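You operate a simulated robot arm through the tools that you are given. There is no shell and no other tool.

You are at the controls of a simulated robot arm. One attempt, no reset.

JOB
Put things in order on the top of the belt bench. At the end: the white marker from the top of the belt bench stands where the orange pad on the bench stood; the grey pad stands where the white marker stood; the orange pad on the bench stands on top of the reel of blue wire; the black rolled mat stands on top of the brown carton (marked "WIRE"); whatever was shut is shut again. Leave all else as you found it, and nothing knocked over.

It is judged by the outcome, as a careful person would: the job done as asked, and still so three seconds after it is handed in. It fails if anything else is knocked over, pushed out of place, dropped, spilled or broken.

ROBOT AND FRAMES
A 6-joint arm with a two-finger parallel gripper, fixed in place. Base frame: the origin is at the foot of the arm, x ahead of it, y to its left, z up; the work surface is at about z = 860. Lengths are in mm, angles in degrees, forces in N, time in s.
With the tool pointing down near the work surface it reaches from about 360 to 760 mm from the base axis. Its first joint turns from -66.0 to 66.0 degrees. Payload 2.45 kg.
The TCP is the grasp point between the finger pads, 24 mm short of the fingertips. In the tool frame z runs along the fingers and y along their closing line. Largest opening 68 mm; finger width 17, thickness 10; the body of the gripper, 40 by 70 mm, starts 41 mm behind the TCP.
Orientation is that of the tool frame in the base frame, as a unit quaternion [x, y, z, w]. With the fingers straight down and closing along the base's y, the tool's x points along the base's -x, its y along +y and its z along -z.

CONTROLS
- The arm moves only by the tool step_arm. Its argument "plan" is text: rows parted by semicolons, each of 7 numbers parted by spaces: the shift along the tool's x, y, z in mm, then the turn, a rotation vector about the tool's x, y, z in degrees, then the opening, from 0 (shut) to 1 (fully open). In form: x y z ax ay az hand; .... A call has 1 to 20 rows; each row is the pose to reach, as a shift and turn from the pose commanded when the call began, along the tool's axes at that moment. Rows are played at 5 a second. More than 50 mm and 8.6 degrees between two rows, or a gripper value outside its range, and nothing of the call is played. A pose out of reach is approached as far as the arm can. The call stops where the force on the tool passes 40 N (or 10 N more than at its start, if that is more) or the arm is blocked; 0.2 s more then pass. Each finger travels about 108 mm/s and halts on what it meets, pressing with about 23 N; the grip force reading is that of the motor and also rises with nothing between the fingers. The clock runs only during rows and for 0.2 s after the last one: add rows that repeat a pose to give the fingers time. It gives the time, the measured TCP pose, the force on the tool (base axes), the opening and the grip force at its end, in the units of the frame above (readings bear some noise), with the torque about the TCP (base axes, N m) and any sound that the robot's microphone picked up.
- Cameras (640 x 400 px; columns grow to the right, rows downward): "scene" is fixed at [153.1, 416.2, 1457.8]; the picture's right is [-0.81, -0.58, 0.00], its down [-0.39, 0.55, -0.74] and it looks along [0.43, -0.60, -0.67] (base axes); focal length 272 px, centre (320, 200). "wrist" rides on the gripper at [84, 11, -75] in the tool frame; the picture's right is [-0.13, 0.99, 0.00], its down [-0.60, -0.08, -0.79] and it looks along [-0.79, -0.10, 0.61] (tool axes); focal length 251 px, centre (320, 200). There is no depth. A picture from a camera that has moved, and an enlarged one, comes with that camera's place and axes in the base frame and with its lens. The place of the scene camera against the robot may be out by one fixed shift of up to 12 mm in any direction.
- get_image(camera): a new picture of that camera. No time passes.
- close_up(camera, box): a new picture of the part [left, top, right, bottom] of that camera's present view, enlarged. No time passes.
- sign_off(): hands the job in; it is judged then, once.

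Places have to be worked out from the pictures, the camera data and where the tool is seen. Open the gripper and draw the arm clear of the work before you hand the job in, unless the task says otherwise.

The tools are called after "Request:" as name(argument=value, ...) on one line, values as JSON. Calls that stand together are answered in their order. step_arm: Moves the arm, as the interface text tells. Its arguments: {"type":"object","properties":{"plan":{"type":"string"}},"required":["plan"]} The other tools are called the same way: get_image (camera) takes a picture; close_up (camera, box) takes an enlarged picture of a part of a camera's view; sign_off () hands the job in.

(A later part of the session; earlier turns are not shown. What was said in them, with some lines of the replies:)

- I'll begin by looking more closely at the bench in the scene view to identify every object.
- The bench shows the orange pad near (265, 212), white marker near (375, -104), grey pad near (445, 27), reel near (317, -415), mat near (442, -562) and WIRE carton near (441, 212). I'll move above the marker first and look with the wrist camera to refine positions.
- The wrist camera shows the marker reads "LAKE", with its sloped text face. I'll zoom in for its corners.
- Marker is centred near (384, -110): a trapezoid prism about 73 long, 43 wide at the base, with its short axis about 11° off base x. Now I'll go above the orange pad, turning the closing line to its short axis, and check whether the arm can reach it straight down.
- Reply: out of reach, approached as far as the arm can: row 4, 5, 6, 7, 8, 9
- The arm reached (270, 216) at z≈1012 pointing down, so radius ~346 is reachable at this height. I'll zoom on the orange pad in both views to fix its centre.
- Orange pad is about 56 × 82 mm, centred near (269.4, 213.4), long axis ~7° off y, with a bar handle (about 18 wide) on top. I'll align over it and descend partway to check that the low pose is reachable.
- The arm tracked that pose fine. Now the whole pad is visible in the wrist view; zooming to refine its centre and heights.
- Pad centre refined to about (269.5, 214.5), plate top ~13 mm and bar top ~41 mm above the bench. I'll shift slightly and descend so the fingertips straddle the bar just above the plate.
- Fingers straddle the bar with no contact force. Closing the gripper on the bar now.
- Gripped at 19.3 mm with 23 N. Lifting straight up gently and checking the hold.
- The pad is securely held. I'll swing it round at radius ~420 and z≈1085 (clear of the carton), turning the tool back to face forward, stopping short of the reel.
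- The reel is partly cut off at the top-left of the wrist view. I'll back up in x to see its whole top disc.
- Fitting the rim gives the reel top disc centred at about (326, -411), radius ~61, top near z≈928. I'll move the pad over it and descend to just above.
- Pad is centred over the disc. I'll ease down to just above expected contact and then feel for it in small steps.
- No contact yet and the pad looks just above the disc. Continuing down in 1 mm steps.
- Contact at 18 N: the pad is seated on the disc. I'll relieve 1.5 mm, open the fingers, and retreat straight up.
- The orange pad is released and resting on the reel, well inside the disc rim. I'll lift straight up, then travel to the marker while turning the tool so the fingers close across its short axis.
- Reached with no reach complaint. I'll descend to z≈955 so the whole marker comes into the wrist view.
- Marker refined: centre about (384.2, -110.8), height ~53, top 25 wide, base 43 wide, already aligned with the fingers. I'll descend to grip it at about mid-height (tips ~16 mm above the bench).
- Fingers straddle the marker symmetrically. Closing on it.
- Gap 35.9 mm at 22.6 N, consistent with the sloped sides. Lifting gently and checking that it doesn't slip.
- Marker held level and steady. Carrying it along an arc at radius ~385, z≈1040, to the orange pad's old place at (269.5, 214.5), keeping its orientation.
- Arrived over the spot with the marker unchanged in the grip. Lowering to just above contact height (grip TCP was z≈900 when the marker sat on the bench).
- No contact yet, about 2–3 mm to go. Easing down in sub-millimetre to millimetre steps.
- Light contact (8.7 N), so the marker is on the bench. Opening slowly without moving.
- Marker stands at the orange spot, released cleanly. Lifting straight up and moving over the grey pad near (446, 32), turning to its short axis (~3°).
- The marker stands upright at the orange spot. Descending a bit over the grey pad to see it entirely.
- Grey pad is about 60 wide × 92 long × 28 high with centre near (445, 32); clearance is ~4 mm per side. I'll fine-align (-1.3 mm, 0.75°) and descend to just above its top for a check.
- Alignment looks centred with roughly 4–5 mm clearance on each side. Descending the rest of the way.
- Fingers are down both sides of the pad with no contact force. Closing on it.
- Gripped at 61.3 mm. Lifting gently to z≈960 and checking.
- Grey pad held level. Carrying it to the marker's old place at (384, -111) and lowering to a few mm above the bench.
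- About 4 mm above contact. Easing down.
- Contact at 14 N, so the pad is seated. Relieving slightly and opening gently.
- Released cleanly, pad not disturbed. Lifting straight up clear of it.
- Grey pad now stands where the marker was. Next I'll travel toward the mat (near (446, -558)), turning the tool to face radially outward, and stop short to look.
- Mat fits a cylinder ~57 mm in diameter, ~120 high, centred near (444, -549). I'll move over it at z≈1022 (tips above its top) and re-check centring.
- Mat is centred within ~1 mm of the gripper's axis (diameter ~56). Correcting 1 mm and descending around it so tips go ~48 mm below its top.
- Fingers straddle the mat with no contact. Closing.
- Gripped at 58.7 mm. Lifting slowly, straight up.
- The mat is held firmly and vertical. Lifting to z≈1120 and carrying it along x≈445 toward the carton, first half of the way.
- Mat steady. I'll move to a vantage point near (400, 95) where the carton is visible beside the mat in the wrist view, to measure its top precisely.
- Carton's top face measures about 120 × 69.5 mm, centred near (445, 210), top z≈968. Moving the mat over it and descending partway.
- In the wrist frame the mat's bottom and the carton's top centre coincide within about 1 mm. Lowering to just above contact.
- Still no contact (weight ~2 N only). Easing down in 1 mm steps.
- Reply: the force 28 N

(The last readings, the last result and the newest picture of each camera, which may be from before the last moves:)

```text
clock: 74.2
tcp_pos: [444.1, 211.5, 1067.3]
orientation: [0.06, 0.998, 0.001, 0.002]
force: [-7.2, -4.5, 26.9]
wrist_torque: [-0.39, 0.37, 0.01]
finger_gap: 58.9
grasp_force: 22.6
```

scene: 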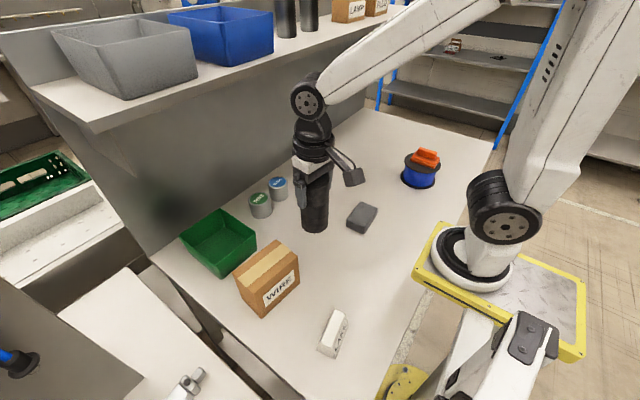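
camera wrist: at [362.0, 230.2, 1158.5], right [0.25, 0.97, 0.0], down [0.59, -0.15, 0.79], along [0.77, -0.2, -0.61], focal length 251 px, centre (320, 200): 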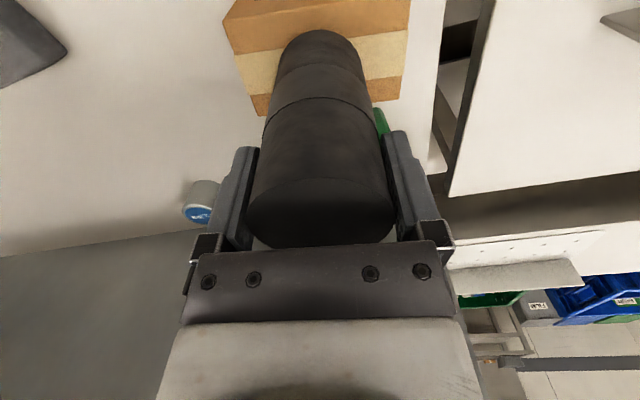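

Contact on the carton at 27 N. Backing off ~1 mm to relax, then checking the force before release.

Request:
step_arm(plan="0 0 -0.6 0 0 0 0; 0 0 -1.1 0 0 0 0; 0 0 -1.1 0 0 0 0")

Request:
close_up(camera="scene", box=[230, 210, 315, 325])

```text
clock: 75.0
tcp_pos: [443.9, 211.2, 1067.2]
orientation: [0.059, 0.998, 0.001, 0.0]
force: [-1.6, 0.5, 20.5]
wrist_torque: [0.06, -0.33, -0.01]
finger_gap: 58.5
grasp_force: 23.3
```

```text
3.48 times, centred on (272, 268) of scene
camera zoom: at [152.8, 416.1, 1457.9], right [-0.81, -0.58, 0.0], down [-0.39, 0.55, -0.74], along [0.43, -0.6, -0.67], focal length 946 px, centre (485, -35)
```

zoom: 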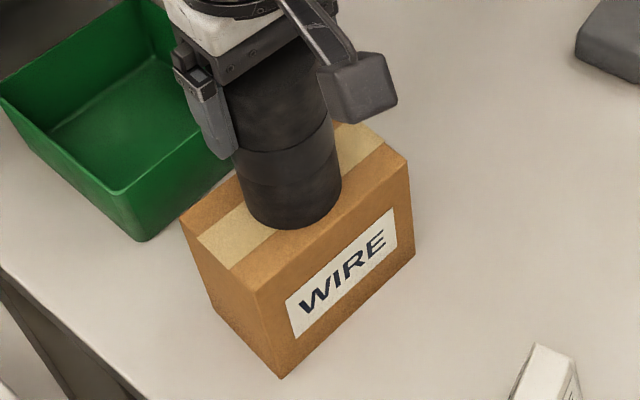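

Request:
step_arm(plan="0 0 -0.5 0 0 0 0; 0 0 -0.9 0 0 0 0; 0 0 -0.9 0 0 0 0")

```text
clock: 75.8
tcp_pos: [444.3, 211.4, 1067.6]
orientation: [0.058, 0.998, 0.0, -0.001]
force: [2.7, 3.9, 5.5]
wrist_torque: [0.48, -0.56, 0.1]
finger_gap: 58.5
grasp_force: 23.2
```

Force is now 5.5 N, mat resting on the carton. Opening the fingers gradually.

Request:
step_arm(plan="0 0 0 0 0 0 0.5; 0 0 0 0 0 0 0.8; 0 0 0 0 0 0 0.87; 0 0 0 0 0 0 0.9; 0 0 0 0 0 0 0.95; 0 0 0 0 0 0 1; 0 0 0 0 0 0 1")

Request:
get_image(camera="wrist")

Request:
close_up(camera="scene", box=[230, 210, 315, 325])

```text
clock: 77.4
tcp_pos: [444.8, 210.5, 1067.6]
orientation: [0.06, 0.998, 0.0, 0.0]
force: [0.8, 1.2, -0.2]
wrist_torque: [0.03, -0.01, -0.03]
finger_gap: 68.4
grasp_force: 0.1
```

```text
taken
camera wrist: at [362.3, 231.5, 1142.8], right [0.25, 0.97, 0.0], down [0.59, -0.15, 0.79], along [0.77, -0.2, -0.61], focal length 251 px, centre (320, 200)
```

wrist: 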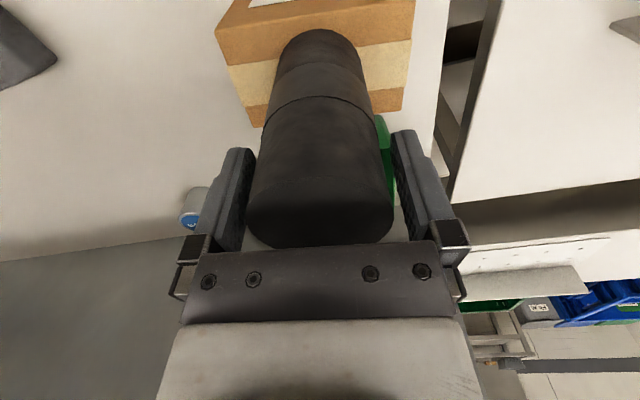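

```text
3.48 times, centred on (272, 268) of scene
camera zoom: at [153.1, 416.2, 1457.8], right [-0.81, -0.58, 0.0], down [-0.39, 0.55, -0.74], along [0.43, -0.6, -0.67], focal length 946 px, centre (485, -35)
```

zoom: 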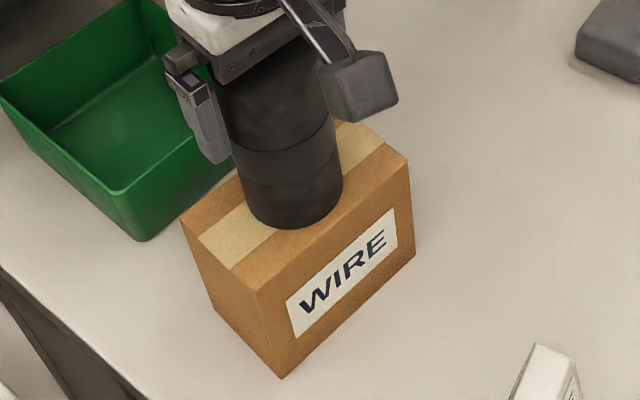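

Mat stands on the carton with the fingers free on both sides. Raising straight up clear of it.

Request:
step_arm(plan="0 0 -5 0 0 0 1; 0 0 -14 0 0 0 1; 0 0 -26 0 0 0 1; 0 0 -40 0 0 0 1; 0 0 -58 0 0 0 1; 0 0 -80 0 0 0 1; 0 0 -105 0 0 0 1; 0 0 -105 0 0 0 1")

Request:
get_image(camera="wrist")

Request:
get_image(camera="scene")

```text
clock: 79.2
tcp_pos: [444.1, 211.3, 1173.8]
orientation: [0.06, 0.998, 0.0, 0.0]
force: [0.0, 0.1, 0.3]
wrist_torque: [0.02, 0.0, -0.02]
finger_gap: 68.0
grasp_force: 0.1
```

```text
taken
camera wrist: at [361.8, 232.0, 1247.9], right [0.25, 0.97, 0.0], down [0.59, -0.15, 0.79], along [0.77, -0.2, -0.61], focal length 251 px, centre (320, 200)
```

wrist: 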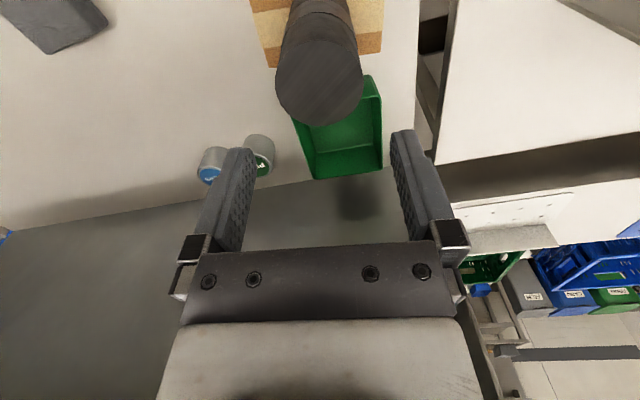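

```text
taken
```

scene: 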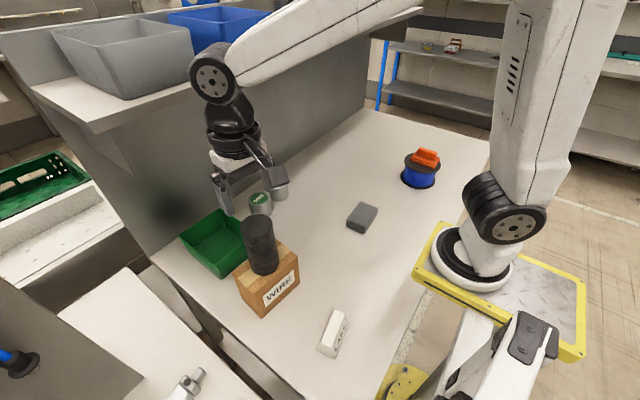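

The mat stands on the carton. Now withdrawing back toward the starting pose, and from there I'll inspect the orange pad on the reel.

Request:
step_arm(plan="0.6 -34.6 -3 0 0 -0.6 1; 1.2 -69.2 -6 0 0 -1.2 1; 1.8 -103.7 -9 0 0 -1.8 1; 2.4 -138.3 -12 0 0 -2.4 1; 3 -172.9 -15 0 0 -3 1; 3.6 -207.5 -18 0 0 -3.6 1; 4.2 -242 -21 0 0 -4.2 1; 4.8 -276.6 -24 0 0 -4.8 1; 5.4 -311.2 -26 0 0 -5.4 1; 6 -345.8 -28 0 0 -6 1; 6.6 -380.4 -29 0 0 -6.6 1; 7.2 -414.9 -29 0 0 -6.9 1; 7.2 -414.9 -29 0 0 -6.9 1")

Request:
get_image(camera="wrist")

Request:
get_image(camera="scene")

Request:
close_up(camera="scene", box=[385, 130, 455, 200])

```text
clock: 82.0
tcp_pos: [388.5, -201.0, 1199.8]
orientation: [0.0, 1.0, 0.0, 0.0]
force: [0.1, 0.4, 0.0]
wrist_torque: [0.02, 0.0, -0.02]
finger_gap: 68.1
grasp_force: 0.1
```

```text
taken
camera wrist: at [304.5, -190.0, 1276.3], right [0.13, 0.99, 0.0], down [0.6, -0.08, 0.79], along [0.79, -0.1, -0.61], focal length 251 px, centre (320, 200)
```

wrist: 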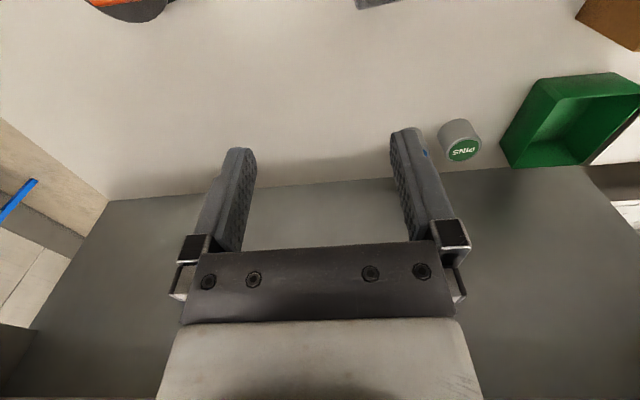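

```text
taken
```

scene: 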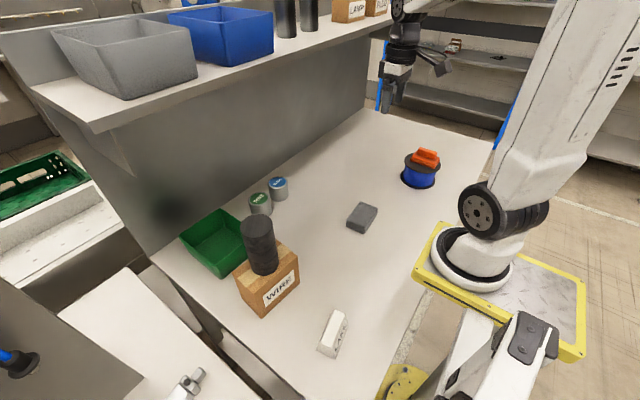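

```text
5.71 times, centred on (420, 165) of scene
camera zoom: at [153.1, 416.2, 1457.8], right [-0.81, -0.58, 0.0], down [-0.39, 0.55, -0.74], along [0.43, -0.6, -0.67], focal length 1554 px, centre (-251, 400)
```

zoom: 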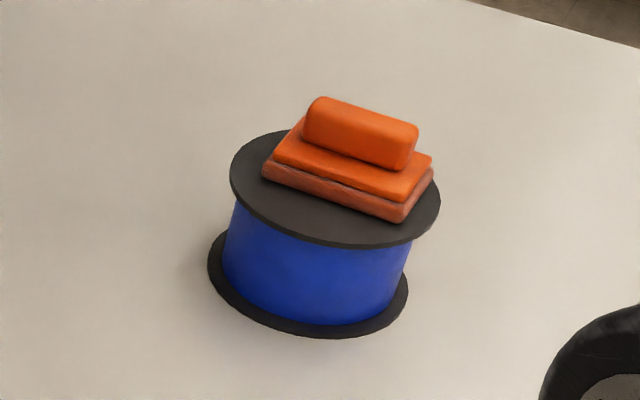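

The pad sits a little off-centre on the disc; I'll get a wrist-camera view to measure exactly how it rests.

Request:
step_arm(plan="17.6 -28.4 16.4 0 0 0 1; 35.1 -56.9 32.9 0 0 0 1; 52.7 -85.3 49.3 0 0 0 1; 70.3 -113.7 65.7 0 0 0 1; 87.9 -142.1 82.1 0 0 0 1; 105.4 -170.6 98.6 0 0 0 1; 123 -199 115 0 0 0 1; 123 -199 115 0 0 0 1")

Request:
get_image(camera="wrist")

Request:
close_up(camera="wrist", box=[220, 20, 420, 190])

```text
clock: 83.8
tcp_pos: [298.6, -383.1, 1086.1]
orientation: [-0.001, 1.0, 0.001, -0.001]
force: [-0.3, -0.4, 0.1]
wrist_torque: [-0.03, 0.02, 0.0]
finger_gap: 68.1
grasp_force: 0.2
out of reach, approached as far as the arm can: row 6, 7, 8
```

```text
taken
camera wrist: at [215.4, -371.9, 1161.6], right [0.13, 0.99, 0.0], down [0.6, -0.08, 0.79], along [0.79, -0.1, -0.61], focal length 251 px, centre (320, 200)
```

wrist: 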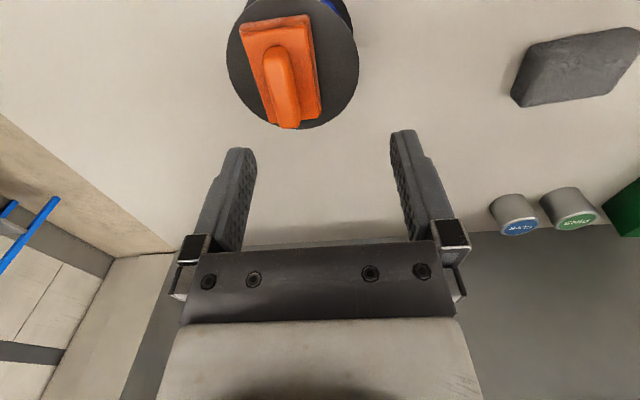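

```text
2.35 times, centred on (320, 105) of wrist
camera zoom: at [215.4, -371.9, 1161.6], right [0.13, 0.99, 0.0], down [0.6, -0.08, 0.79], along [0.79, -0.1, -0.61], focal length 592 px, centre (320, 424)
```

zoom: 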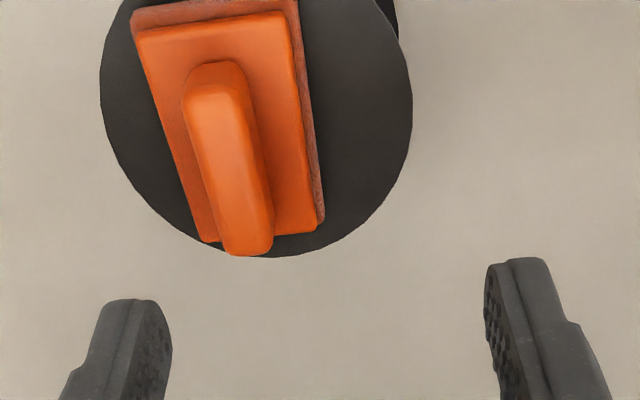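

The pad rests fully on the disc, about 8 mm off its centre with all corners inside the rim, so it is stable. Retreating to the starting area before a last overall check.

Request:
step_arm(plan="-17.6 28.4 -16.4 0 0 0 1; -35.1 56.9 -32.9 0 0 0 1; -52.7 85.3 -49.3 0 0 0 1; -70.3 113.7 -65.7 0 0 0 1; -87.9 142.1 -82.1 0 0 0 1; -105.4 170.6 -98.6 0 0 0 1; -123 199 -115 0 0 0 1; -123 199 -115 0 0 0 1; -123 199 -115 0 0 0 1")

Request:
get_image(camera="scene")

Request:
close_up(camera="scene", box=[170, 160, 400, 370])

```text
clock: 85.8
tcp_pos: [422.5, -182.2, 1203.5]
orientation: [-0.001, 1.0, 0.001, 0.0]
force: [1.3, -0.5, -0.6]
wrist_torque: [0.0, 0.01, 0.02]
finger_gap: 67.9
grasp_force: 0.1
```

```text
taken
```

scene: 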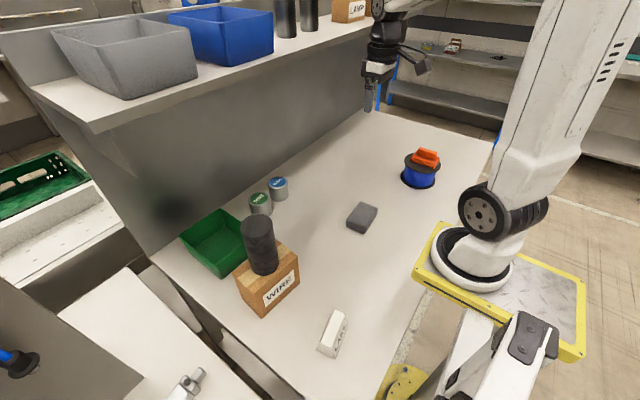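

```text
1.90 times, centred on (285, 265) of scene
camera zoom: at [153.1, 416.2, 1457.8], right [-0.81, -0.58, 0.0], down [-0.39, 0.55, -0.74], along [0.43, -0.6, -0.67], focal length 518 px, centre (387, 76)
```

zoom: 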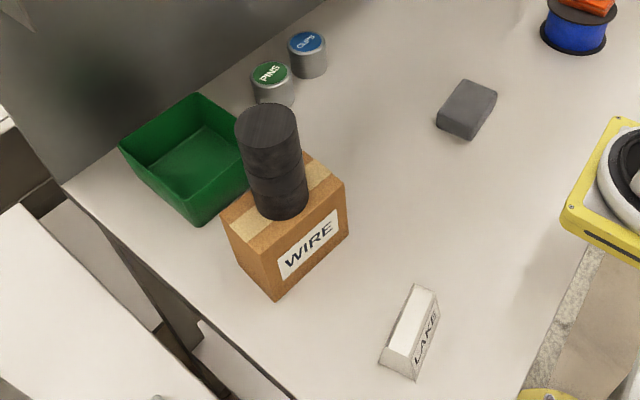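

The last views show everything placed. The marker stands at the orange pad's old spot, the grey pad at the marker's old spot, the orange pad on the reel and the mat on the WIRE carton. Nothing else has moved, the gripper is open and the arm is clear, so I'm handing the job in.

Request:
sign_off()

```text
The job is handed in.
```

The bench is in order as you asked, and I've handed the job in. My last camera check before handing in showed nothing else moved or knocked over.

- **White marker:** it stands where the orange pad was, upright and facing the same way as before.
- **Grey pad:** it stands where the white marker was.
- **Orange pad:** it sits on top of the reel of blue wire. It shifted slightly when I let go and rests about 8 mm off the reel's centre, with all four corners inside the rim.
- **Black rolled mat:** it stands on the brown "WIRE" carton, centred on the top.
- **Anything shut:** I opened nothing, so there was nothing to close again.

The gripper is open and the arm is clear of the work.
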